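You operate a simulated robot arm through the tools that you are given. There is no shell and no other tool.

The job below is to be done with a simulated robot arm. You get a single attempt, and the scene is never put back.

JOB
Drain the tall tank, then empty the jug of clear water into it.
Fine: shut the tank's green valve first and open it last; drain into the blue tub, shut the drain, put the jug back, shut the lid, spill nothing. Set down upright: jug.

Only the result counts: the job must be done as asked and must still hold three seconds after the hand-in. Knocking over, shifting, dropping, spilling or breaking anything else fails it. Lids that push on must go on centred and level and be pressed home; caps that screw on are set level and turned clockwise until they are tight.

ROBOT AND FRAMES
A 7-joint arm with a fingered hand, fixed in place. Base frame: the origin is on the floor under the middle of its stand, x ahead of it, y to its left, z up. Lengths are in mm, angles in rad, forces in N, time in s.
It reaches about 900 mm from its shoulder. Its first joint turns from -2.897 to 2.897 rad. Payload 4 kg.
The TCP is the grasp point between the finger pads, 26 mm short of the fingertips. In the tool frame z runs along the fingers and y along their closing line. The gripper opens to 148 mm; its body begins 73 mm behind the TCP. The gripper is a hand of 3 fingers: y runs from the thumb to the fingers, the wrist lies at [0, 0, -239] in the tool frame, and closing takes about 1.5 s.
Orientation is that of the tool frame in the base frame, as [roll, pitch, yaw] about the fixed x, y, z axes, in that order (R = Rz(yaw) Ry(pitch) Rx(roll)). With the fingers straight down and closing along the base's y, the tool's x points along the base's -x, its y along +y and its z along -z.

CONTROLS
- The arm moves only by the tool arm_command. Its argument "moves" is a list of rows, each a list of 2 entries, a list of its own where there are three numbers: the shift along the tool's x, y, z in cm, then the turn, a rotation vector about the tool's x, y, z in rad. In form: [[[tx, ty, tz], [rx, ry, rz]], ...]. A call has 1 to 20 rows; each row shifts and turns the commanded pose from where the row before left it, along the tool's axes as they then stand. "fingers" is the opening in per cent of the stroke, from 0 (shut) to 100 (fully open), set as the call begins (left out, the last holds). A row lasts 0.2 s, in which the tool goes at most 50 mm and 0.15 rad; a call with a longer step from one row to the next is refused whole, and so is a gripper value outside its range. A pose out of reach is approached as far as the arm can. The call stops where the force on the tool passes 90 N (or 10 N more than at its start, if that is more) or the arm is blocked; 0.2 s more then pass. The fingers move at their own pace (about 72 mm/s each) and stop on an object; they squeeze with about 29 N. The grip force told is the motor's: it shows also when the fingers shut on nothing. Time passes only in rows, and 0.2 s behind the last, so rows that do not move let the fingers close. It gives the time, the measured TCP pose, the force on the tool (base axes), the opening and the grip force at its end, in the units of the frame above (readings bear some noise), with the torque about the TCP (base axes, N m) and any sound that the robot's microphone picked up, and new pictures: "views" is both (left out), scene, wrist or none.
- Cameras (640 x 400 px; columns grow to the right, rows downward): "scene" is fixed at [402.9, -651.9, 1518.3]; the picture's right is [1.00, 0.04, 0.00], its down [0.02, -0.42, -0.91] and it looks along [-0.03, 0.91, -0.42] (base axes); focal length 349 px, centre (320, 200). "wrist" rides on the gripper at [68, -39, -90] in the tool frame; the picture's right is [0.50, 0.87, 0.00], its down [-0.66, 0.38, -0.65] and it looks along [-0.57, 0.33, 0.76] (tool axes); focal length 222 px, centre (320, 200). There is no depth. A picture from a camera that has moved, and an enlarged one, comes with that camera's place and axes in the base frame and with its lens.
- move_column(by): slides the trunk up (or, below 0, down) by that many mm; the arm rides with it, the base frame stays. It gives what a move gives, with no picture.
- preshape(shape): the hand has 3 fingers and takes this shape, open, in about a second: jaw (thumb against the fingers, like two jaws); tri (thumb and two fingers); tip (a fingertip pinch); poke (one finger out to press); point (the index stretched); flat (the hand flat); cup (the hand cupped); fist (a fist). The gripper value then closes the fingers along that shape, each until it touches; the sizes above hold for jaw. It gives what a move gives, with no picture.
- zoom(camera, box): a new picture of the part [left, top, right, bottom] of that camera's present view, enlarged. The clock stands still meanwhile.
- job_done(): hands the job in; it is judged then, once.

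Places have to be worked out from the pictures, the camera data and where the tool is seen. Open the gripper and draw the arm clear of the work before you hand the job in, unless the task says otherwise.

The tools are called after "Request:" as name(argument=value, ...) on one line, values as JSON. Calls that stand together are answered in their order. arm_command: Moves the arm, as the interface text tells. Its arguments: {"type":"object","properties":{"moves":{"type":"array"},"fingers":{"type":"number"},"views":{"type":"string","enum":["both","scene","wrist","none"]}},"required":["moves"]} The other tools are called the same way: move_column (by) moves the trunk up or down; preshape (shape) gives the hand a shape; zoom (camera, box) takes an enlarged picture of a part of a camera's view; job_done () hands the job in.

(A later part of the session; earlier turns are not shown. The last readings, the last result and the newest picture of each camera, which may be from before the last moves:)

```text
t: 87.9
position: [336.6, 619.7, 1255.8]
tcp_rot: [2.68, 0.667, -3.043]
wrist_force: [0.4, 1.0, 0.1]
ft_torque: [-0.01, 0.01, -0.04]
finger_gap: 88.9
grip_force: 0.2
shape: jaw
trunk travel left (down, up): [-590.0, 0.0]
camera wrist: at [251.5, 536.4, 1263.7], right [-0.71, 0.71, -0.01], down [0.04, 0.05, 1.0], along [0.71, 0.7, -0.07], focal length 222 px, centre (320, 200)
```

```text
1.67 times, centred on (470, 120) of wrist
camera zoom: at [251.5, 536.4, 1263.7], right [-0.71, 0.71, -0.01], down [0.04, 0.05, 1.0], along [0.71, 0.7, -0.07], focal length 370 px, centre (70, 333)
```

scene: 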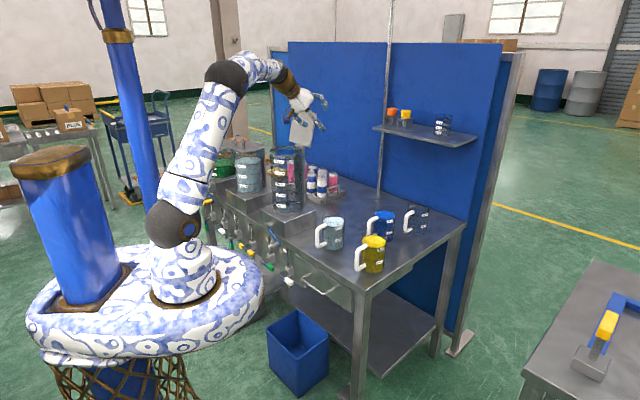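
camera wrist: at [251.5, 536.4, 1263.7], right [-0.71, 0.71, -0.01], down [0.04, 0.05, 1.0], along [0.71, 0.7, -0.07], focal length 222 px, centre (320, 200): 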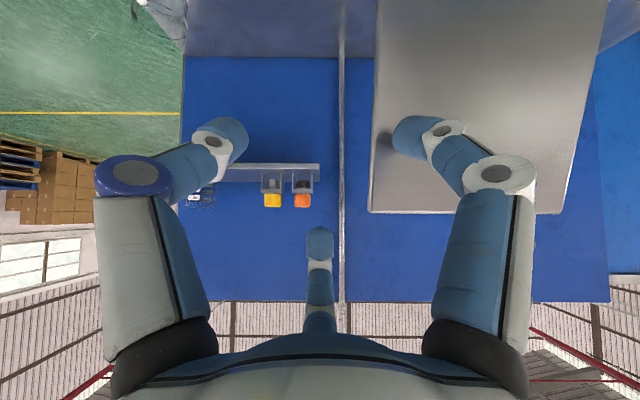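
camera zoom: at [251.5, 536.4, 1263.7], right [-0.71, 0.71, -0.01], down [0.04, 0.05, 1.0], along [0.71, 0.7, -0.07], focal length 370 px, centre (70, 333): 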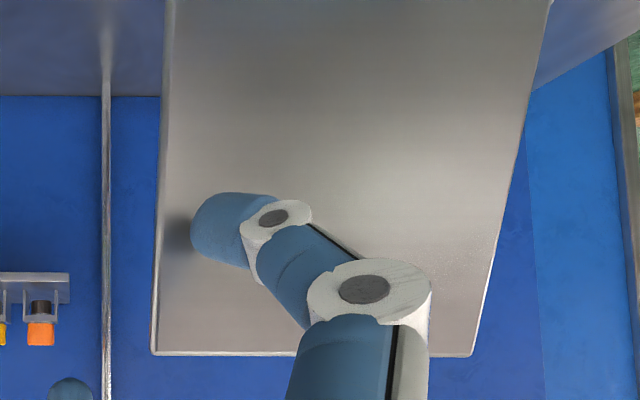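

The lid stays open on its own, leaning back (top edge at n≈707, z≈1261). Now the jug: I withdraw forward and right, and turn the tool to point straight down so I can look at it.

Request:
arm_command(moves=[[[3.55, -2.05, -2.12], [0, 0, 0]], [[3.55, -2.05, -2.12], [0, 0, 0]], [[3.55, -2.05, -2.12], [0, 0, 0]], [[3.55, -2.05, -2.12], [0, 0, 0]], [[-2.75, -3.8, 0.47], [0, 0, 0]], [[-2.75, -3.8, 0.47], [0, 0, 0]], [[-2.75, -3.8, 0.47], [0, 0, 0]], [[0, 0, 0], [0.0655, 0.1134, 0]], [[0, 0, 0], [0.0655, 0.1134, 0]], [[0, 0, 0], [0.0655, 0.1134, 0]], [[0, 0, 0], [0.0655, 0.1134, 0]], [[0, 0, 0], [0.0655, 0.1134, 0]], [[0, 0, 0], [0.0655, 0.1134, 0]], [[0, 0, 0], [0, 0, 0]]])

```text
t: 90.9
position: [323.3, 411.6, 1202.1]
tcp_rot: [3.141, 0.007, -2.881]
wrist_force: [-0.3, 0.2, -0.4]
ft_torque: [0.01, -0.02, 0.01]
finger_gap: 89.1
grip_force: 0.0
shape: jaw
trunk travel left (down, up): [-590.0, 0.0]
camera wrist: at [268.0, 356.6, 1290.9], right [-0.71, 0.71, -0.01], down [0.53, 0.54, 0.66], along [0.47, 0.46, -0.75], focal length 222 px, centre (320, 200)
```

scene: 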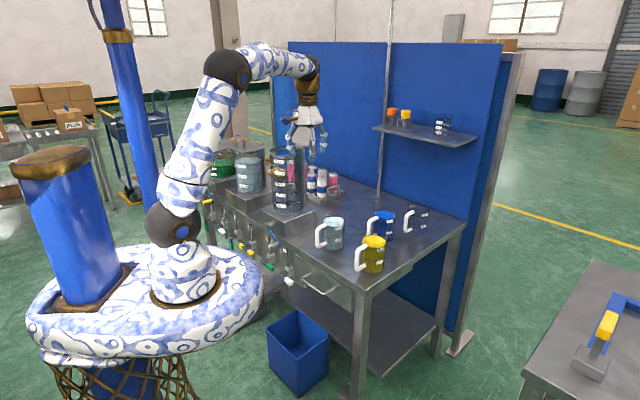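
wrist: 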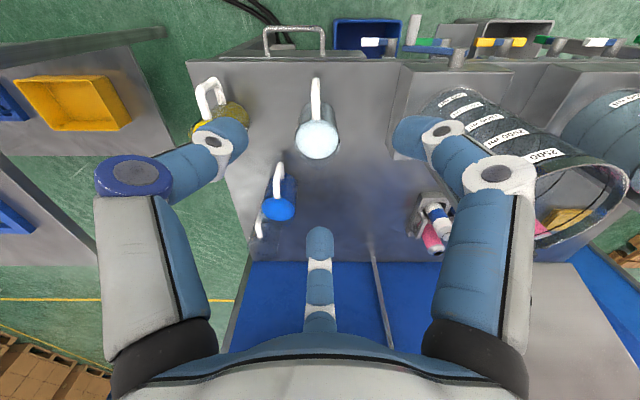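

The jug of clear water is in view. I zoom to measure it.

Request:
zoom(camera="wrist", box=[240, 60, 400, 180])

Request:
zoom(camera="scene", box=[300, 200, 380, 260])

```text
3.33 times, centred on (320, 120) of wrist
camera zoom: at [268.0, 356.6, 1290.9], right [-0.71, 0.71, -0.01], down [0.53, 0.54, 0.66], along [0.47, 0.46, -0.75], focal length 740 px, centre (320, 467)
```

zoom: 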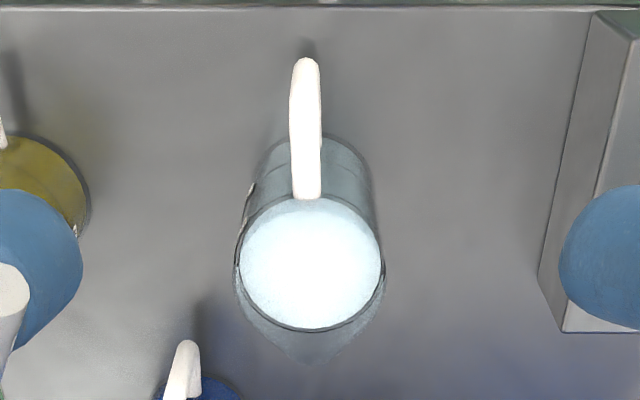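

```text
6.67 times, centred on (340, 230) of scene
camera zoom: at [402.9, -651.9, 1518.3], right [1.0, 0.04, 0.0], down [0.02, -0.42, -0.91], along [-0.03, 0.91, -0.42], focal length 2329 px, centre (187, 0)
```

zoom: 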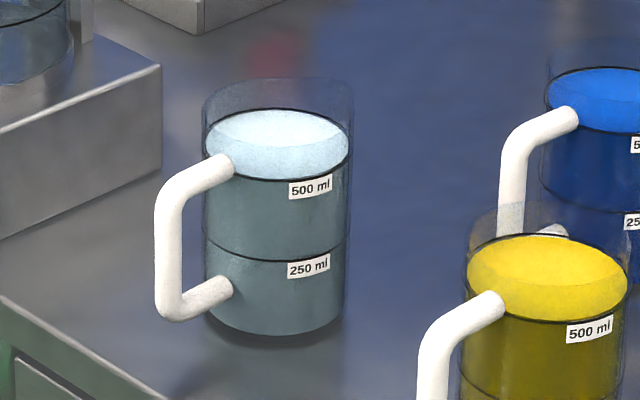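

From this view I measure the jug: axis at u≈-56, n≈634 (x≈408.6, y≈488), radius ≈40, base z≈797, water surface z≈898, rim z≈918. The handle points at the robot and a small spout points away. A level grip for pouring needs the handle on the far side, so I will first turn the jug in place with a grip from above. I move over it at a safe height.

Request:
arm_command(moves=[[[0, 0, 4.8], [0, 0, 0]], [[0, 0, 4.8], [0, 0, 0]], [[0, 0, 4.8], [0, 0, 0]], [[0, 0, 0], [0, 0, -0.1163]], [[0, 0, 0], [0, 0, -0.1163]], [[0, 0, 0], [0, 0, -0.1163]], [[0, 0, 0], [0, 0, 0]]], fingers=85, views="none")

```text
t: 92.5
position: [324.7, 412.4, 1058.0]
tcp_rot: [-3.135, 0.007, -2.531]
wrist_force: [0.2, -0.3, -1.0]
ft_torque: [0.01, -0.01, 0.02]
finger_gap: 125.8
grip_force: 0.1
shape: jaw
trunk travel left (down, up): [-590.0, 0.0]
```

Yaw set. I move over the jug, staying 140 mm above its rim, and look.

Request:
arm_command(moves=[[[-3.74, 0.457, 0], [0, 0, 0]], [[-3.74, 0.457, 0], [0, 0, 0]], [[-3.74, 0.457, 0], [0, 0, 0]], [[0, 0, 0], [0, 0, 0]]])

Request:
zoom(camera="scene", box=[290, 150, 390, 260])

Request:
zoom(camera="wrist", box=[200, 80, 440, 280])

```text
t: 93.5
position: [407.8, 487.8, 1060.9]
tcp_rot: [-3.137, 0.005, -2.532]
wrist_force: [-1.3, 0.2, -0.2]
ft_torque: [0.0, 0.01, -0.02]
finger_gap: 126.0
grip_force: 0.1
shape: jaw
trunk travel left (down, up): [-590.0, 0.0]
camera wrist: at [375.1, 416.3, 1149.2], right [-0.91, 0.42, -0.01], down [0.31, 0.69, 0.66], along [0.28, 0.59, -0.75], focal length 222 px, centre (320, 200)
```

scene: 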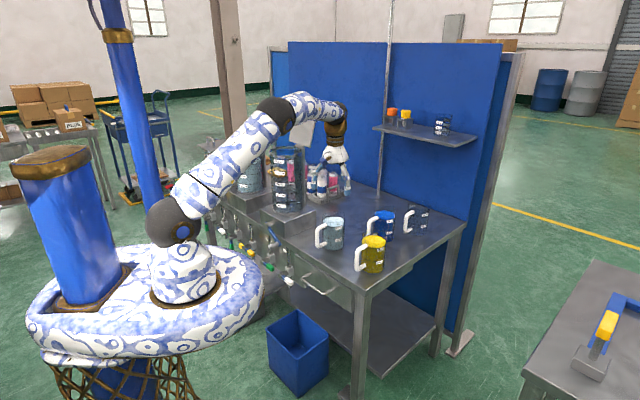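
wrist: 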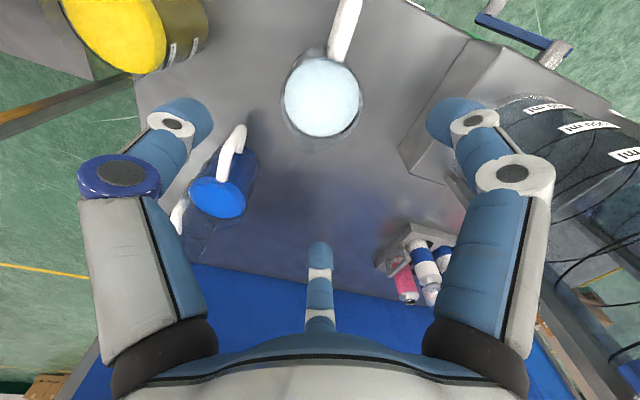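

```text
3.64 times, centred on (340, 205) of scene
camera zoom: at [402.9, -651.9, 1518.3], right [1.0, 0.04, 0.0], down [0.02, -0.42, -0.91], along [-0.03, 0.91, -0.42], focal length 1270 px, centre (247, 182)
```

zoom: 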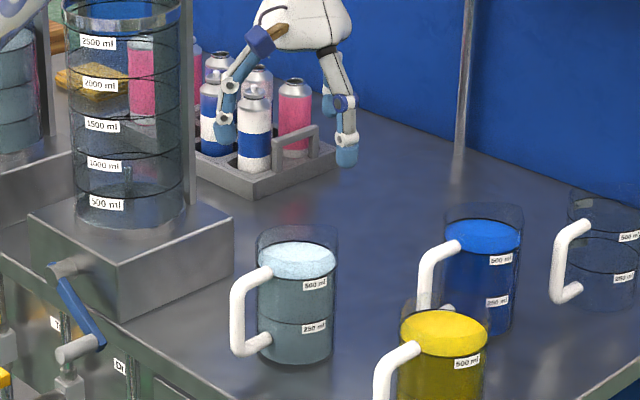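

```text
2.00 times, centred on (320, 180) of wrist
camera zoom: at [375.1, 416.3, 1149.2], right [-0.91, 0.42, -0.01], down [0.31, 0.69, 0.66], along [0.28, 0.59, -0.75], focal length 444 px, centre (320, 240)
```

zoom: 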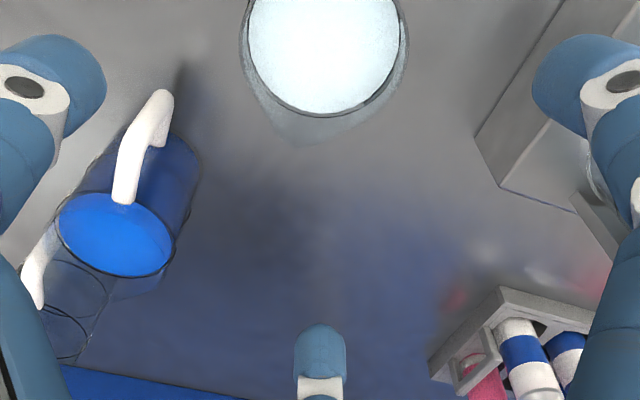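

The hand is centred over the jug within a few mm (jug axis ≈(407,487)). I lower the open digits around it.

Request:
arm_command(moves=[[[0, 0, 3.8], [0, 0, 0]], [[0, 0, 3.8], [0, 0, 0]], [[0, 0, 3.8], [0, 0, 0]], [[0, 0, 3.8], [0, 0, 0]], [[0, 0, 2.8], [0, 0, 0]], [[0, 0, 0], [0, 0, 0]]])

Request:
zoom(camera="scene", box=[300, 180, 390, 270])

```text
t: 94.9
position: [411.4, 485.6, 878.5]
tcp_rot: [-3.137, 0.007, -2.532]
wrist_force: [0.0, 0.2, -0.2]
ft_torque: [0.02, 0.02, 0.04]
finger_gap: 125.7
grip_force: 0.0
shape: jaw
trunk travel left (down, up): [-590.0, 0.0]
camera wrist: at [378.5, 414.9, 969.2], right [-0.91, 0.42, -0.01], down [0.31, 0.69, 0.66], along [0.28, 0.59, -0.75], focal length 222 px, centre (320, 200)
```

scene: 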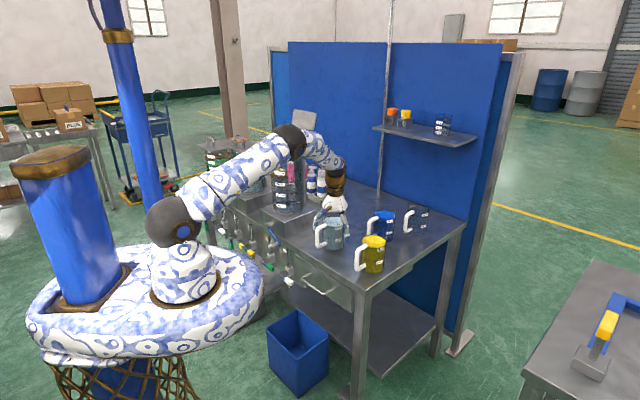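
wrist: 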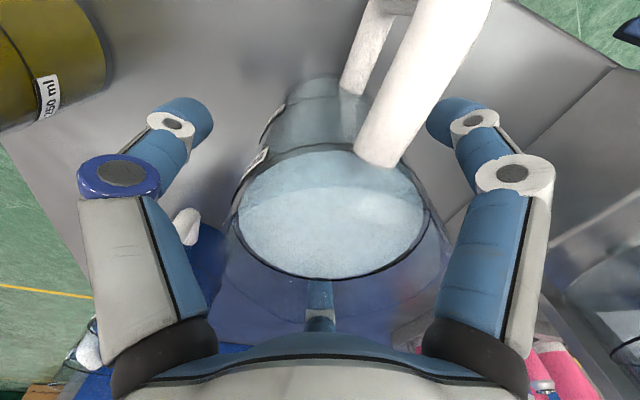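

```text
4.44 times, centred on (345, 225) of scene
camera zoom: at [402.9, -651.9, 1518.3], right [1.0, 0.04, 0.0], down [0.02, -0.42, -0.91], along [-0.03, 0.91, -0.42], focal length 1553 px, centre (209, 89)
```

zoom: 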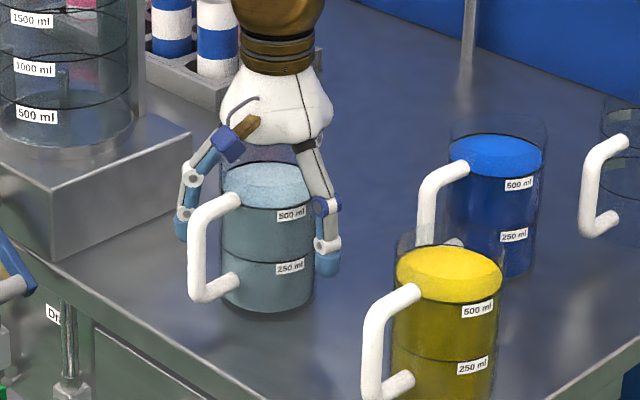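

The digits surround the jug cleanly, with the handle between two of them. I nudge 4 mm to centre and close the grip.

Request:
arm_command(moves=[[[0, 0.3, 0], [0, 0, 0]], [[0, 0, 0], [0, 0, 0]], [[0, 0, 0], [0, 0, 0]], [[0, 0, 0], [0, 0, 0]], [[0, 0, 0], [0, 0, 0]], [[0, 0, 0], [0, 0, 0]], [[0, 0, 0], [0, 0, 0]]], fingers=40)

Request:
zoom(camera="scene", box=[300, 180, 390, 270])

```text
t: 96.5
position: [410.4, 490.0, 879.0]
tcp_rot: [-3.136, 0.006, -2.532]
wrist_force: [-0.8, -0.3, -0.7]
ft_torque: [0.01, -0.02, -0.03]
finger_gap: 76.1
grip_force: 28.7
shape: jaw
trunk travel left (down, up): [-590.0, 0.0]
camera wrist: at [376.6, 418.2, 969.1], right [-0.91, 0.42, -0.01], down [0.32, 0.69, 0.66], along [0.28, 0.59, -0.75], focal length 222 px, centre (320, 200)
```

scene: 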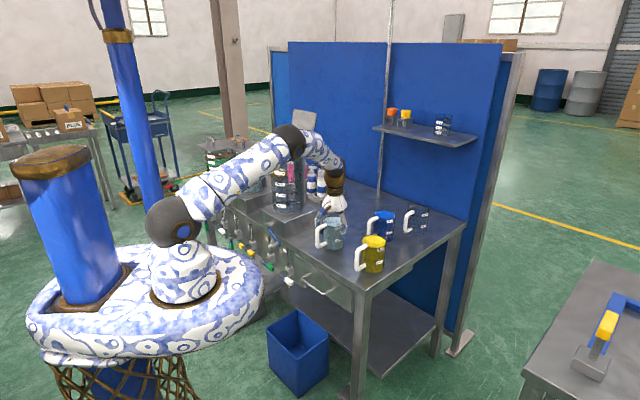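
wrist: 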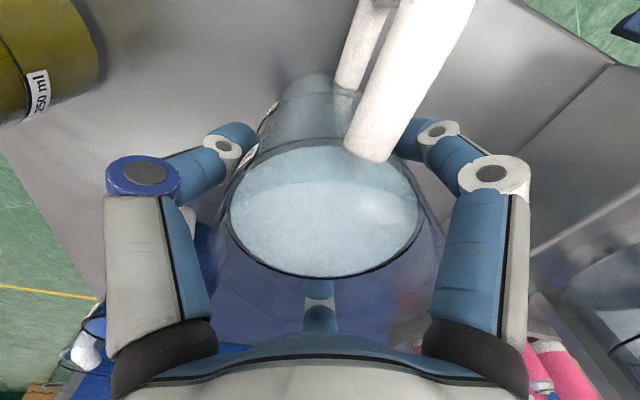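

```text
4.44 times, centred on (345, 225) of scene
camera zoom: at [402.9, -651.9, 1518.3], right [1.0, 0.04, 0.0], down [0.02, -0.42, -0.91], along [-0.03, 0.91, -0.42], focal length 1553 px, centre (209, 89)
```

zoom: 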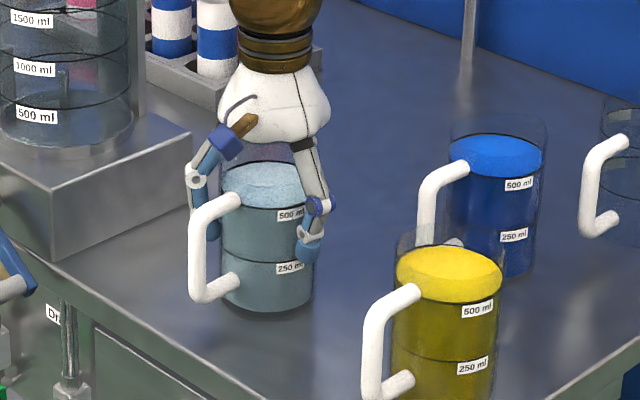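

Firm grip (gap 76 mm, 29 N) and the jug has not moved. I lift it just a few mm to check that it is held.

Request:
arm_command(moves=[[[0, 0, -0.2], [0, 0, 0]], [[0, 0, -0.3], [0, 0, 0]], [[0, 0, -0.3], [0, 0, 0]], [[0, 0, 0], [0, 0, 0]]])

Request:
zoom(camera="scene", box=[300, 180, 390, 270])

```text
t: 97.5
position: [408.2, 489.3, 885.9]
tcp_rot: [-3.138, 0.005, -2.53]
wrist_force: [0.8, -0.2, -5.2]
ft_torque: [0.09, -0.06, 0.0]
finger_gap: 76.2
grip_force: 28.8
shape: jaw
trunk travel left (down, up): [-590.0, 0.0]
camera wrist: at [375.9, 418.2, 976.0], right [-0.91, 0.42, -0.01], down [0.32, 0.69, 0.66], along [0.28, 0.59, -0.75], focal length 222 px, centre (320, 200)
```

scene: 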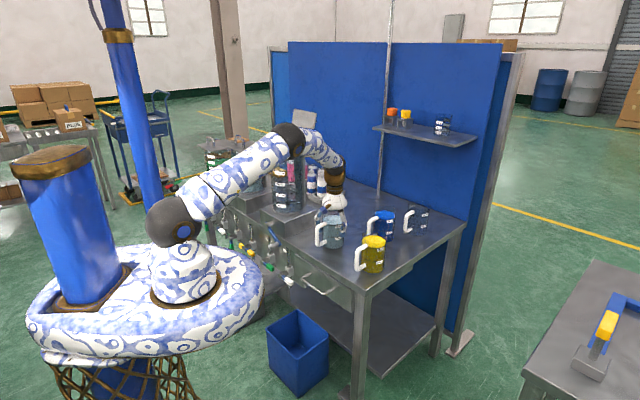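
wrist: 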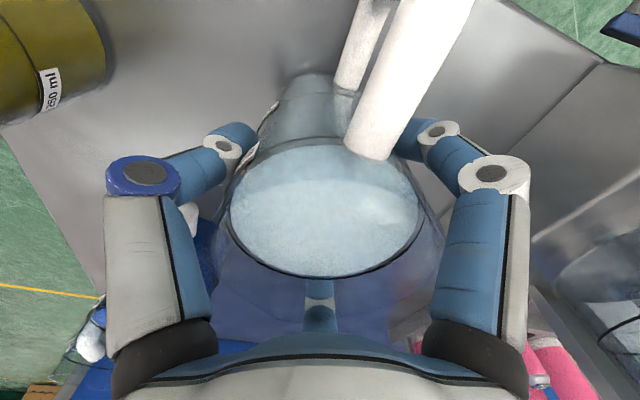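

```text
4.44 times, centred on (345, 225) of scene
camera zoom: at [402.9, -651.9, 1518.3], right [1.0, 0.04, 0.0], down [0.02, -0.42, -0.91], along [-0.03, 0.91, -0.42], focal length 1553 px, centre (209, 89)
```

zoom: 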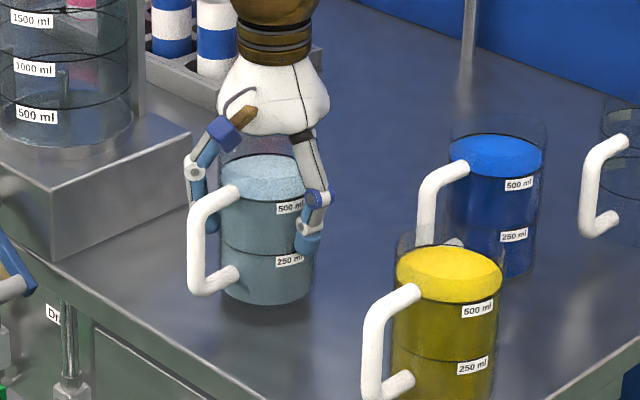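

Held securely (about 5.3 N, so roughly half a kilo). With the jug a few mm off the table I rotate it clockwise in place so the handle will end on the far side.

Request:
arm_command(moves=[[[0, 0, 0], [0, 0, 0.1]], [[0, 0, 0], [0, 0, 0.1]], [[0, 0, 0], [0, 0, 0.1]], [[0, 0, 0], [0, 0, 0.1]], [[0, 0, 0], [0, 0, 0.1]], [[0, 0, 0], [0, 0, 0.1]], [[0, 0, 0], [0, 0, 0.1]], [[0, 0, 0], [0, 0, 0.1]], [[0, 0, 0], [0, 0, 0.1]], [[0, 0, 0], [0, 0, 0.1]], [[0, 0, 0], [0, 0, 0]]])

```text
t: 99.9
position: [410.2, 490.0, 884.8]
tcp_rot: [3.14, 0.007, 2.751]
wrist_force: [0.0, 0.3, -5.6]
ft_torque: [-0.01, -0.12, 0.01]
finger_gap: 75.9
grip_force: 29.0
shape: jaw
trunk travel left (down, up): [-590.0, 0.0]
camera wrist: at [332.1, 479.6, 974.7], right [-0.13, 0.99, 0.0], down [0.74, 0.1, 0.66], along [0.65, 0.09, -0.75], focal length 222 px, centre (320, 200)
```

scene: 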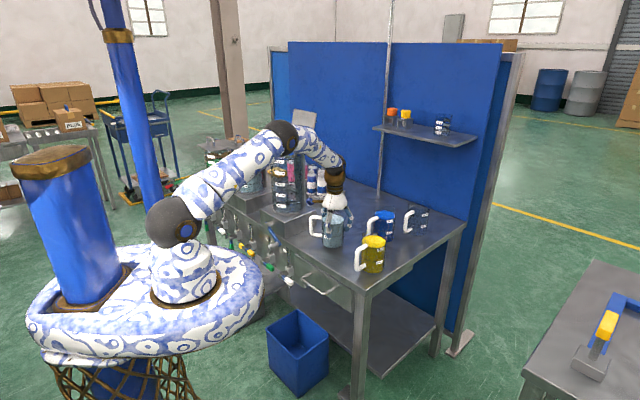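
wrist: 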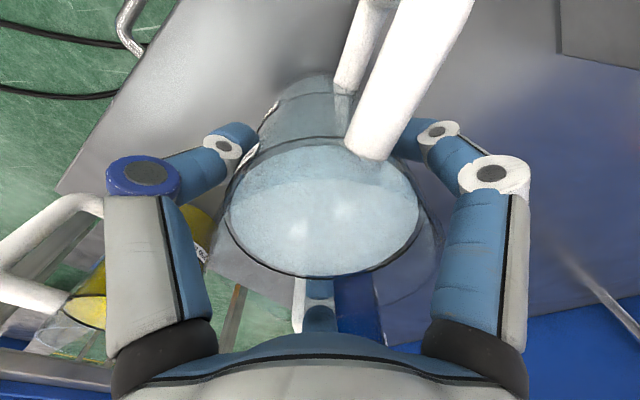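

Smooth, and the water is level. I continue the rotation.

Request:
arm_command(moves=[[[0, 0, 0], [0, 0, 0.1]], [[0, 0, 0], [0, 0, 0.1]], [[0, 0, 0], [0, 0, 0.1]], [[0, 0, 0], [0, 0, 0.1]], [[0, 0, 0], [0, 0, 0.1]], [[0, 0, 0], [0, 0, 0.1]], [[0, 0, 0], [0, 0, 0.1]], [[0, 0, 0], [0, 0, 0.1]], [[0, 0, 0], [0, 0, 0.1]], [[0, 0, 0], [0, 0, 0.1]], [[0, 0, 0], [0, 0, 0]]])

```text
t: 102.3
position: [410.2, 490.5, 885.1]
tcp_rot: [3.134, 0.003, 1.75]
wrist_force: [-0.9, -0.4, -6.1]
ft_torque: [-0.18, -0.03, -0.03]
finger_gap: 75.9
grip_force: 29.1
shape: jaw
trunk travel left (down, up): [-590.0, 0.0]
camera wrist: at [357.9, 549.9, 974.8], right [0.76, 0.65, 0.01], down [0.48, -0.58, 0.66], along [0.43, -0.5, -0.75], focal length 222 px, centre (320, 200)
```

scene: 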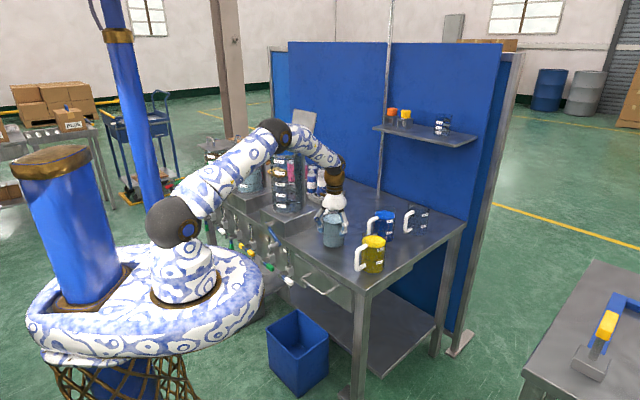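
wrist: 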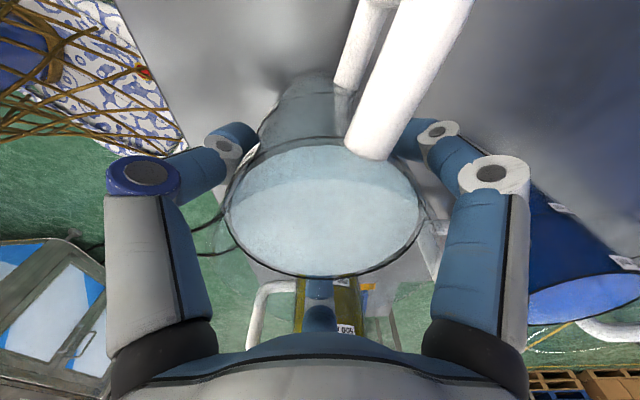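

Still steady; the handle is now at about azimuth 110°. I keep rotating in shorter batches, watching for any drift that would signal a joint limit.

Request:
arm_command(moves=[[[0, 0, 0], [0, 0, 0.1]], [[0, 0, 0], [0, 0, 0.1]], [[0, 0, 0], [0, 0, 0.1]], [[0, 0, 0], [0, 0, 0.1]], [[0, 0, 0], [0, 0, 0.1]], [[0, 0, 0], [0, 0, 0.1]], [[0, 0, 0], [0, 0, 0]]], views="none")

```text
t: 103.9
position: [408.3, 489.9, 884.7]
tcp_rot: [3.134, -0.001, 1.15]
wrist_force: [0.0, 0.8, -4.8]
ft_torque: [-0.1, 0.0, 0.02]
finger_gap: 75.5
grip_force: 29.0
shape: jaw
trunk travel left (down, up): [-590.0, 0.0]
```

No drift. I continue.

Request:
arm_command(moves=[[[0, 0, 0], [0, 0, 0.1]], [[0, 0, 0], [0, 0, 0.1]], [[0, 0, 0], [0, 0, 0.1]], [[0, 0, 0], [0, 0, 0.1]], [[0, 0, 0], [0, 0, 0.1]], [[0, 0, 0], [0, 0, 0]]], views="none")

```text
t: 105.3
position: [408.5, 489.5, 885.8]
tcp_rot: [3.134, -0.007, 0.651]
wrist_force: [-1.1, 0.5, -5.1]
ft_torque: [-0.09, 0.09, 0.02]
finger_gap: 75.4
grip_force: 29.0
shape: jaw
trunk travel left (down, up): [-590.0, 0.0]
```

Still holding position. A few more steps.

Request:
arm_command(moves=[[[0, 0, 0], [0, 0, 0.1]], [[0, 0, 0], [0, 0, 0.1]], [[0, 0, 0], [0, 0, 0.1]], [[0, 0, 0], [0, 0, 0]]])

```text
t: 106.3
position: [408.4, 490.1, 886.1]
tcp_rot: [3.138, -0.007, 0.351]
wrist_force: [-0.4, 0.0, -5.8]
ft_torque: [-0.07, 0.1, 0.01]
finger_gap: 76.0
grip_force: 29.4
shape: jaw
trunk travel left (down, up): [-590.0, 0.0]
camera wrist: at [458.1, 550.4, 975.5], right [0.77, -0.64, 0.01], down [-0.49, -0.58, 0.65], along [-0.41, -0.5, -0.76], focal length 222 px, centre (320, 200)
```

scene: 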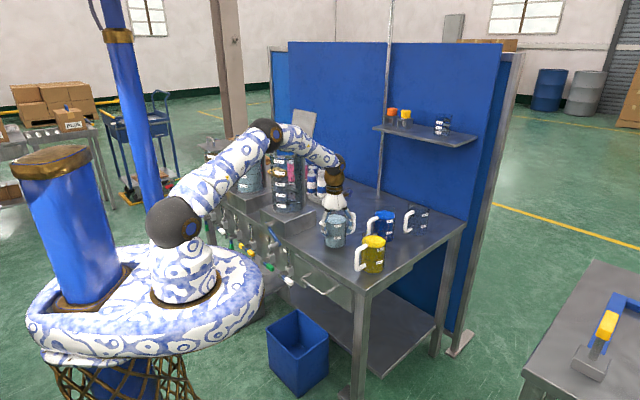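
wrist: 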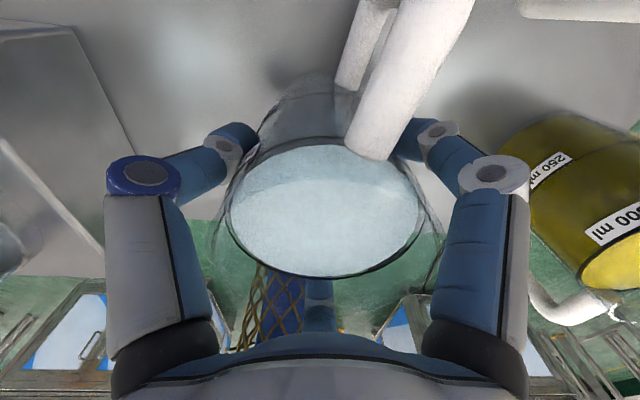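

One more small turn puts the handle at about azimuth 22°, on the far right side. Then I set the jug down and check the contact force.

Request:
arm_command(moves=[[[0, 0, 0], [0, 0, 0.07]], [[0, 0, 0], [0, 0, 0.07]], [[0, 0, 0], [0, 0, 0]], [[0, 0, 0.25], [0, 0, 0]], [[0, 0, 0.25], [0, 0, 0]], [[0, 0, 0], [0, 0, 0]]], views="none")

```text
t: 107.7
position: [408.8, 489.2, 879.4]
tcp_rot: [3.139, -0.006, 0.211]
wrist_force: [0.6, -0.5, -6.1]
ft_torque: [-0.04, 0.08, -0.03]
finger_gap: 75.6
grip_force: 28.8
shape: jaw
trunk travel left (down, up): [-590.0, 0.0]
```

Still carrying the weight at z=879.4, so the base is just above the table. I lower in 1 mm steps.

Request:
arm_command(moves=[[[0, 0, 0.1], [0, 0, 0]], [[0, 0, 0.1], [0, 0, 0]], [[0, 0, 0], [0, 0, 0]]], views="none")

```text
t: 108.5
position: [408.9, 489.0, 878.5]
tcp_rot: [-3.141, -0.01, 0.211]
wrist_force: [1.7, -0.1, 4.9]
ft_torque: [0.15, 0.23, 0.01]
finger_gap: 75.6
grip_force: 28.9
shape: jaw
trunk travel left (down, up): [-590.0, 0.0]
```

The force reversed to +5 N: the jug stands on the table. I release it.

Request:
arm_command(moves=[[[0, 0, 0], [0, 0, 0]], [[0, 0, 0], [0, 0, 0]], [[0, 0, 0], [0, 0, 0]], [[0, 0, 0], [0, 0, 0]], [[0, 0, 0], [0, 0, 0]]], fingers=90)

Request:
zoom(camera="scene", box=[300, 180, 390, 270])

```text
t: 109.7
position: [408.2, 488.4, 878.0]
tcp_rot: [3.139, -0.006, 0.21]
wrist_force: [0.4, 0.9, -0.1]
ft_torque: [-0.03, 0.0, 0.01]
finger_gap: 133.0
grip_force: 0.0
shape: jaw
trunk travel left (down, up): [-590.0, 0.0]
camera wrist: at [465.9, 541.6, 968.5], right [0.67, -0.74, 0.01], down [-0.57, -0.51, 0.65], along [-0.48, -0.44, -0.76], focal length 222 px, centre (320, 200)
```

scene: 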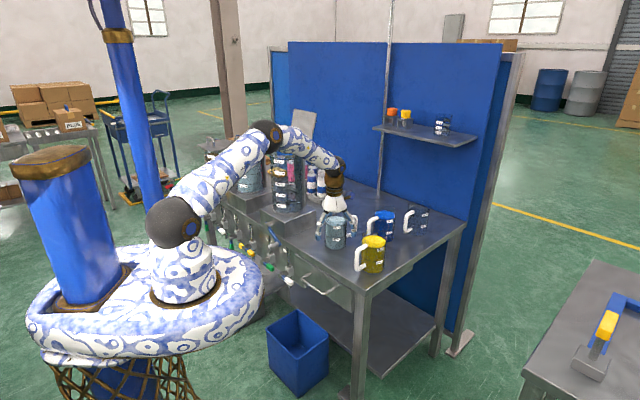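
wrist: 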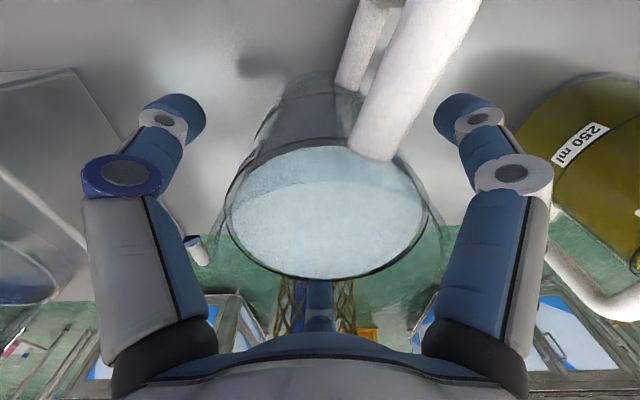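

```text
4.44 times, centred on (345, 225) of scene
camera zoom: at [402.9, -651.9, 1518.3], right [1.0, 0.04, 0.0], down [0.02, -0.42, -0.91], along [-0.03, 0.91, -0.42], focal length 1553 px, centre (209, 89)
```

zoom: 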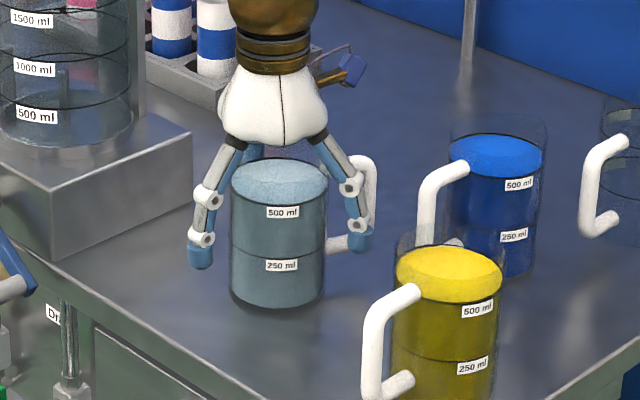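

The jug stands with its handle at the far right, water level undisturbed. I lift the hand straight up off it and retreat.

Request:
arm_command(moves=[[[0, 0, -3], [0, 0, 0]], [[0, 0, -4.5], [0, 0, 0]], [[0, 0, -4.5], [0, 0, 0]], [[0, 0, -4.5], [0, 0, 0]], [[0, 0, -4.5], [0, 0, 0]], [[0, 0, -4.5], [0, 0, 0]], [[-3.15, 2.04, 0], [0, 0, 0]], [[-3.15, 2.04, 0], [0, 0, 0]], [[-3.15, 2.04, 0], [0, 0, 0]], [[-3.15, 2.04, 0], [0, 0, 0]], [[0, 0, 0], [0, 0, 0]]])

Request:
zoom(camera="scene", box=[300, 180, 390, 270])

```text
t: 112.1
position: [299.9, 384.8, 1133.8]
tcp_rot: [3.141, -0.007, 0.211]
wrist_force: [-0.4, 0.0, 0.2]
ft_torque: [-0.03, -0.04, 0.03]
finger_gap: 133.1
grip_force: 0.0
shape: jaw
trunk travel left (down, up): [-590.0, 0.0]
camera wrist: at [357.1, 436.6, 1223.4], right [0.67, -0.74, 0.01], down [-0.57, -0.51, 0.65], along [-0.48, -0.44, -0.76], focal length 222 px, centre (320, 200)
```

scene: 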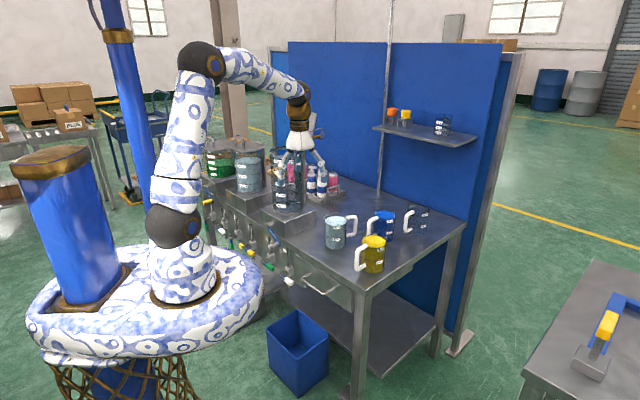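
wrist: 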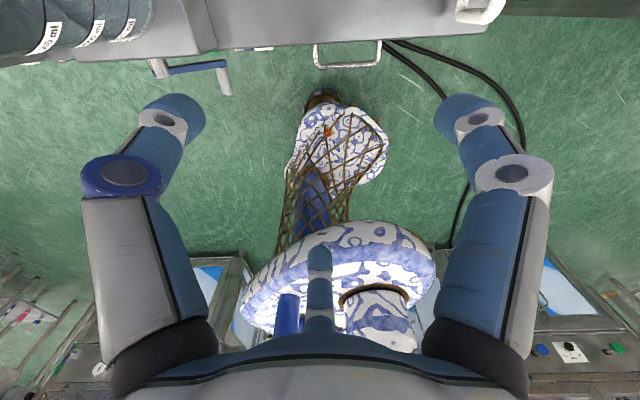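

```text
4.44 times, centred on (345, 225) of scene
camera zoom: at [402.9, -651.9, 1518.3], right [1.0, 0.04, 0.0], down [0.02, -0.42, -0.91], along [-0.03, 0.91, -0.42], focal length 1553 px, centre (209, 89)
```

zoom: 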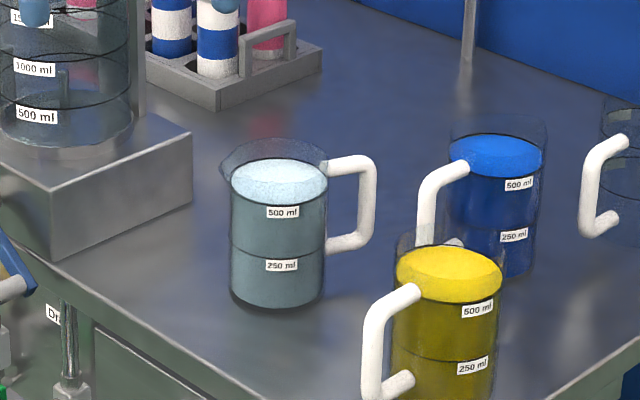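

The jug is standing well with its handle to the far right and the spout to the left. I now rotate the hand back (in free air) to the roll I want for the side grip.

Request:
arm_command(moves=[[[0, 0, 0], [0, 0, -0.145]], [[0, 0, 0], [0, 0, -0.145]], [[0, 0, 0], [0, 0, -0.145]], [[0, 0, 0], [0, 0, -0.145]], [[0, 0, 0], [0, 0, -0.145]], [[0, 0, 0], [0, 0, -0.145]], [[0, 0, 0], [0, 0, -0.145]], [[0, 0, 0], [0, 0, -0.145]], [[0, 0, 0], [0, 0, -0.145]], [[0, 0, 0], [0, 0, -0.145]], [[0, 0, 0], [0, 0, -0.145]], [[0, 0, 0], [0, 0, -0.145]], [[0, 0, 0], [0, 0, -0.145]], [[0, 0, 0], [0, 0, -0.145]], [[0, 0, 0], [0, 0, -0.145]], [[0, 0, 0], [0, 0, -0.145]], [[0, 0, 0], [0, 0, -0.145]], [[0, 0, 0], [0, 0, -0.145]], [[0, 0, 0], [0, 0, -0.145]], [[0, 0, 0], [0, 0, -0.145]]], views="none")

Request:
arm_command(moves=[[[0, 0, 0], [0, 0, -0.145]], [[0, 0, 0], [0, 0, -0.145]], [[0, 0, 0], [0, 0, -0.145]], [[0, 0, 0], [0, 0, -0.145]], [[0, 0, 0], [0, 0, -0.145]], [[0, 0, 0], [0, 0, -0.09]], [[0, 0, 0], [0, 0, 0]]], views="none")

Request:
move_column(by=-200)

```text
t: 116.3
position: [300.5, 382.7, 1132.5]
tcp_rot: [3.14, 0.01, 3.114]
wrist_force: [-0.3, -0.1, 0.3]
ft_torque: [-0.01, 0.01, -0.01]
finger_gap: 132.7
grip_force: 0.0
shape: jaw
trunk travel left (down, up): [-590.0, 0.0]
```

```text
t: 117.9
position: [301.8, 383.4, 1133.6]
tcp_rot: [-3.137, 0.004, -2.355]
wrist_force: [-0.5, -0.6, 0.4]
ft_torque: [-0.01, -0.03, 0.0]
finger_gap: 133.1
grip_force: 0.1
shape: jaw
trunk travel left (down, up): [-590.0, 0.0]
```

```text
t: 120.1
position: [302.4, 383.7, 933.0]
tcp_rot: [-3.136, 0.006, -2.355]
wrist_force: [0.0, -0.3, -0.5]
ft_torque: [0.01, 0.02, 0.02]
finger_gap: 133.2
grip_force: 0.0
shape: jaw
trunk travel left (down, up): [-390.0, 200.0]
```

Now α≈225° with the trunk 200 mm lower. I pitch the tool up to 30° below level.

Request:
arm_command(moves=[[[0, 0, 0], [0, -0.15, 0]], [[0, 0, 0], [0, -0.15, 0]], [[0, 0, 0], [0, -0.15, 0]], [[0, 0, 0], [0, -0.15, 0]], [[0, 0, 0], [0, -0.15, 0]], [[0, 0, 0], [0, -0.15, 0]], [[0, 0, 0], [0, -0.147, 0]], [[0, 0, 0], [0, 0, 0]]])

```text
t: 121.9
position: [301.8, 383.5, 933.9]
tcp_rot: [-3.13, 1.052, -2.346]
wrist_force: [-0.9, 0.3, 0.4]
ft_torque: [-0.01, -0.03, -0.02]
finger_gap: 133.4
grip_force: 0.1
shape: jaw
trunk travel left (down, up): [-390.0, 200.0]
camera wrist: at [250.3, 277.6, 919.6], right [-0.79, 0.43, -0.44], down [-0.44, 0.1, 0.89], along [0.43, 0.9, 0.12], focal length 222 px, centre (320, 200)
```

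scene: 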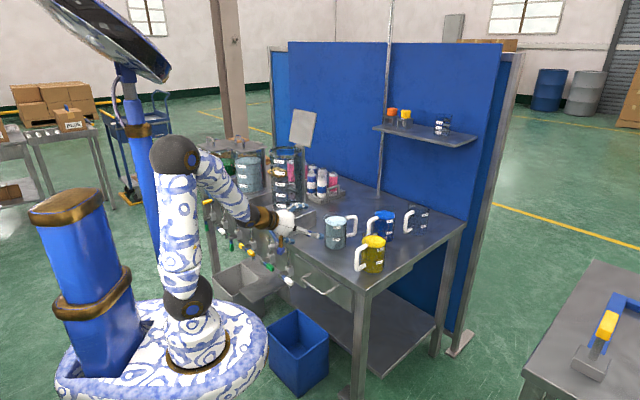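
wrist: 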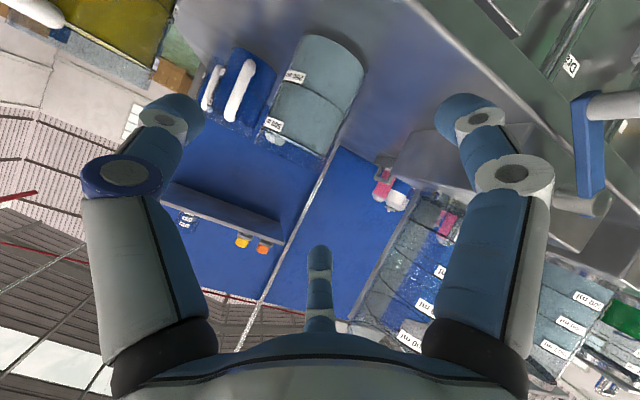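

Orientation reached: thumb right, two digits left, 30° down, position held. I zoom on the jug to fix its axis.

Request:
zoom(camera="wrist", box=[200, 20, 400, 170])

Request:
zoom(camera="scene", box=[280, 190, 380, 260])

```text
2.67 times, centred on (300, 95) of wrist
camera zoom: at [250.3, 277.6, 919.6], right [-0.79, 0.43, -0.44], down [-0.44, 0.1, 0.89], along [0.43, 0.9, 0.12], focal length 592 px, centre (373, 480)
```

zoom: 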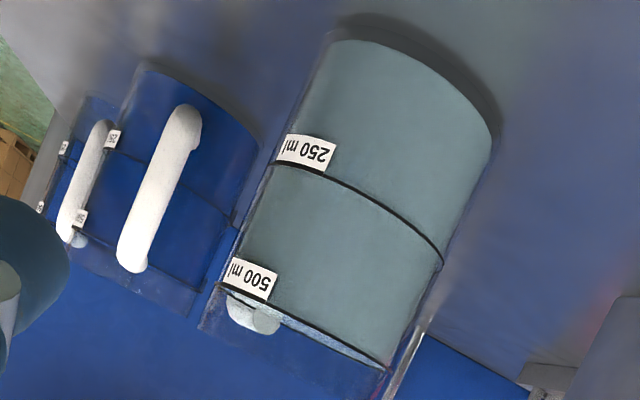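

```text
5.71 times, centred on (330, 225) of scene
camera zoom: at [402.9, -651.9, 1518.3], right [1.0, 0.04, 0.0], down [0.02, -0.42, -0.91], along [-0.03, 0.91, -0.42], focal length 1996 px, centre (263, 57)
```

zoom: 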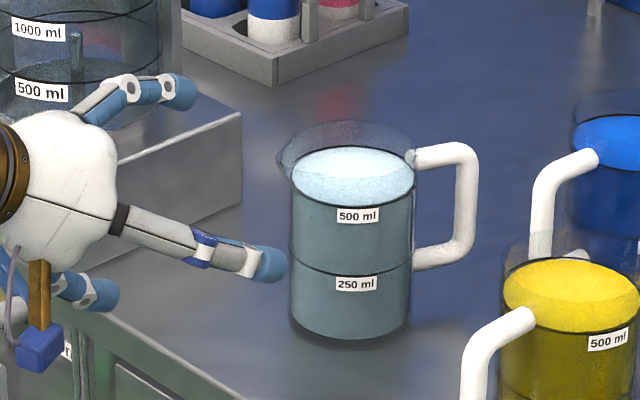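

The jug axis is at about u -56, n 637. A 45° pitch suits the jug's height better (all three pads then land on the wall, clear of table and rim). I adjust the pitch, raise the hand, and lower the trunk so the arm is well conditioned for the grasp.

Request:
arm_command(moves=[[[0, 0, 0], [0, 0.131, 0]], [[0, 0, 0], [0, 0.131, 0]], [[-2.6, 0, -2.6], [0, 0, 0]], [[-2.6, 0, -2.6], [0, 0, 0]], [[-2.6, 0, -2.6], [0, 0, 0]], [[0, 0, 0], [0, 0, 0]]], fingers=85, views="none")

Request:
move_column(by=-150)

```text
t: 123.3
position: [299.4, 382.9, 1042.7]
tcp_rot: [-3.131, 0.791, -2.349]
wrist_force: [-0.1, 0.2, 0.3]
ft_torque: [0.0, 0.04, -0.02]
finger_gap: 126.0
grip_force: 0.0
shape: jaw
trunk travel left (down, up): [-390.0, 200.0]
```

```text
t: 125.0
position: [299.8, 383.4, 892.5]
tcp_rot: [-3.132, 0.792, -2.349]
wrist_force: [0.0, 0.0, -0.2]
ft_torque: [0.03, 0.03, 0.04]
finger_gap: 125.9
grip_force: 0.0
shape: jaw
trunk travel left (down, up): [-240.0, 350.0]
```

TCP is at u -59, n 483, z 892. I approach the jug along n with the digits open either side, stopping short for a check.

Request:
arm_command(moves=[[[-3.16, 0.6, 3.2], [0, 0, 0]], [[-3.16, 0.6, 3.2], [0, 0, 0]], [[0, 0, 0], [0, 0, 0]]])

Request:
zoom(camera="scene", box=[280, 180, 380, 260])

Request:
zoom(camera="wrist", box=[120, 20, 520, 270])

```text
t: 125.8
position: [353.9, 457.1, 888.3]
tcp_rot: [-3.132, 0.79, -2.348]
wrist_force: [0.5, 0.0, 0.3]
ft_torque: [0.03, -0.01, 0.01]
finger_gap: 126.2
grip_force: 0.1
shape: jaw
trunk travel left (down, up): [-240.0, 350.0]
camera wrist: at [303.2, 350.3, 904.0], right [-0.86, 0.36, -0.36], down [-0.27, 0.27, 0.92], along [0.43, 0.89, -0.13], focal length 222 px, centre (320, 200)
```

scene: 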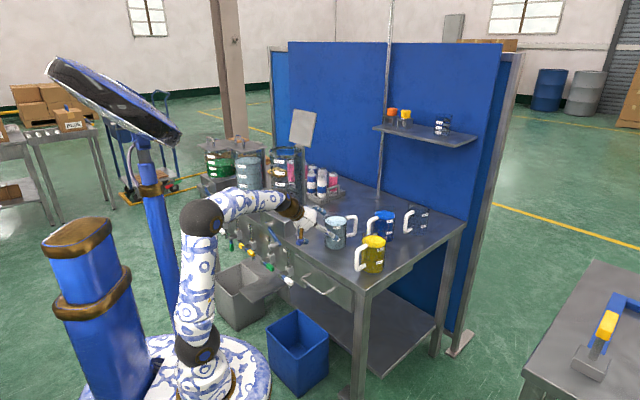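
wrist: 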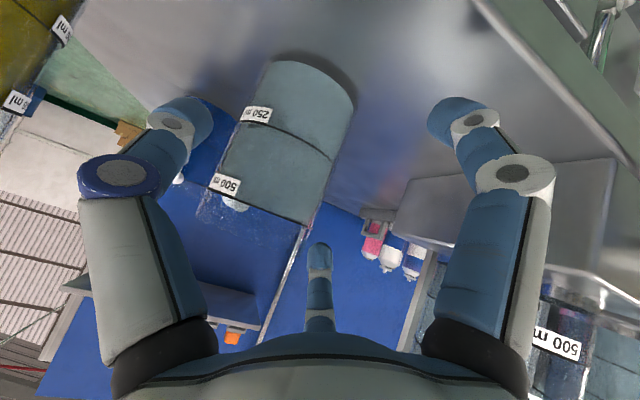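

```text
5.00 times, centred on (330, 220) of scene
camera zoom: at [402.9, -651.9, 1518.3], right [1.0, 0.04, 0.0], down [0.02, -0.42, -0.91], along [-0.03, 0.91, -0.42], focal length 1747 px, centre (270, 100)
```

zoom: 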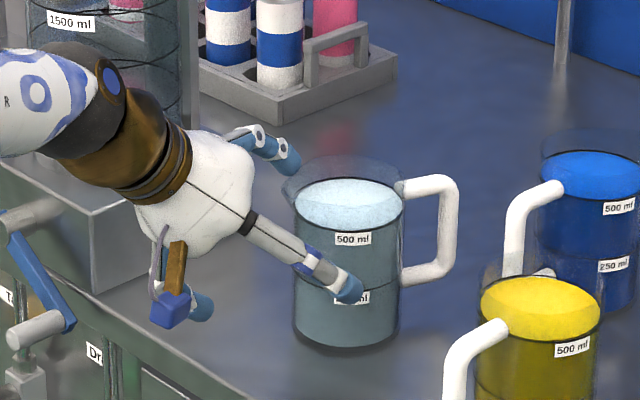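

```text
1.60 times, centred on (320, 145) of wrist
camera zoom: at [303.2, 350.3, 904.0], right [-0.86, 0.36, -0.36], down [-0.27, 0.27, 0.92], along [0.43, 0.89, -0.13], focal length 355 px, centre (320, 288)
```

zoom: 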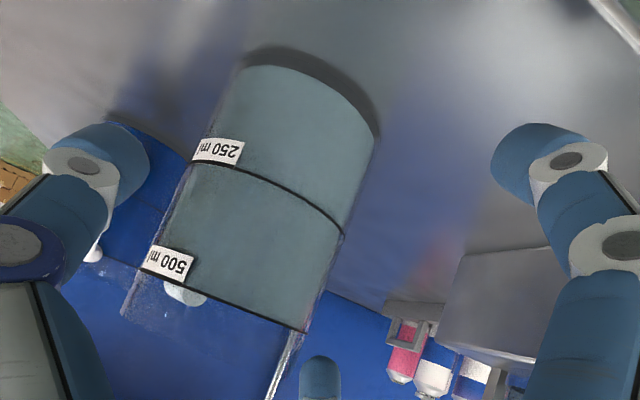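

I refine the jug axis to u≈-54, n≈634. I advance so the digits straddle it with the grasp point at its middle.

Request:
arm_command(moves=[[[-1.03, -0.1, 1.56], [0, 0, 0]], [[-1.03, -0.1, 1.56], [0, 0, 0]], [[-1.03, -0.1, 1.56], [0, 0, 0]], [[0, 0, 0], [0, 0, 0]]])

Request:
zoom(camera="scene", box=[290, 190, 370, 250])

Request:
zoom(camera="wrist", box=[120, 20, 520, 270])

```text
t: 126.8
position: [398.8, 494.8, 879.7]
tcp_rot: [-3.133, 0.789, -2.351]
wrist_force: [-0.2, -0.8, -0.8]
ft_torque: [-0.01, -0.01, -0.01]
finger_gap: 125.8
grip_force: 0.0
shape: jaw
trunk travel left (down, up): [-240.0, 350.0]
camera wrist: at [346.0, 388.4, 895.6], right [-0.86, 0.36, -0.36], down [-0.27, 0.27, 0.92], along [0.43, 0.89, -0.13], focal length 222 px, centre (320, 200)
```

scene: 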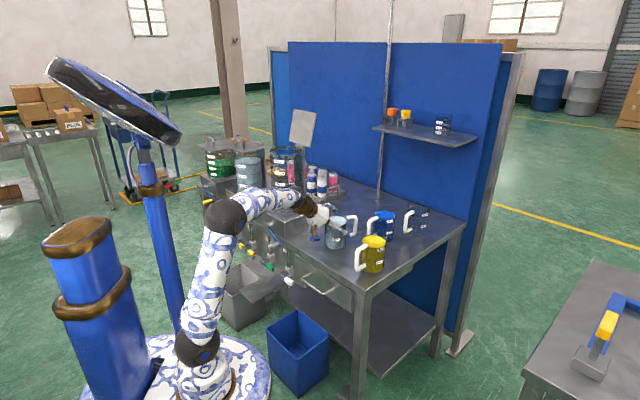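
wrist: 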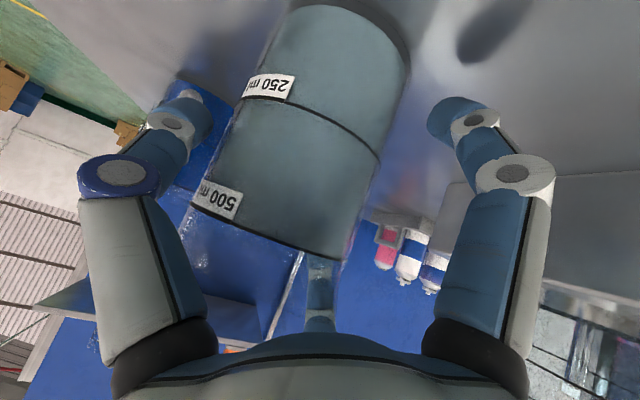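

```text
6.67 times, centred on (330, 220) of scene
camera zoom: at [402.9, -651.9, 1518.3], right [1.0, 0.04, 0.0], down [0.02, -0.42, -0.91], along [-0.03, 0.91, -0.42], focal length 2329 px, centre (253, 67)
```

zoom: 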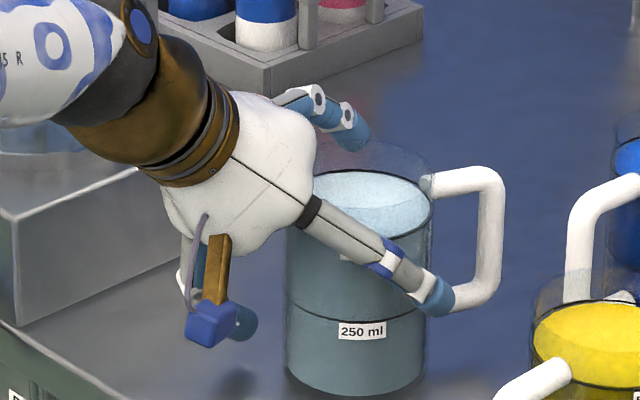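

```text
1.60 times, centred on (320, 145) of wrist
camera zoom: at [346.0, 388.4, 895.6], right [-0.86, 0.36, -0.36], down [-0.27, 0.27, 0.92], along [0.43, 0.89, -0.13], focal length 355 px, centre (320, 288)
```

zoom: 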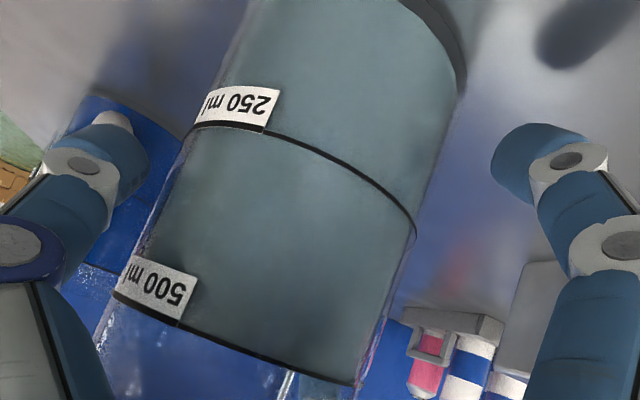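

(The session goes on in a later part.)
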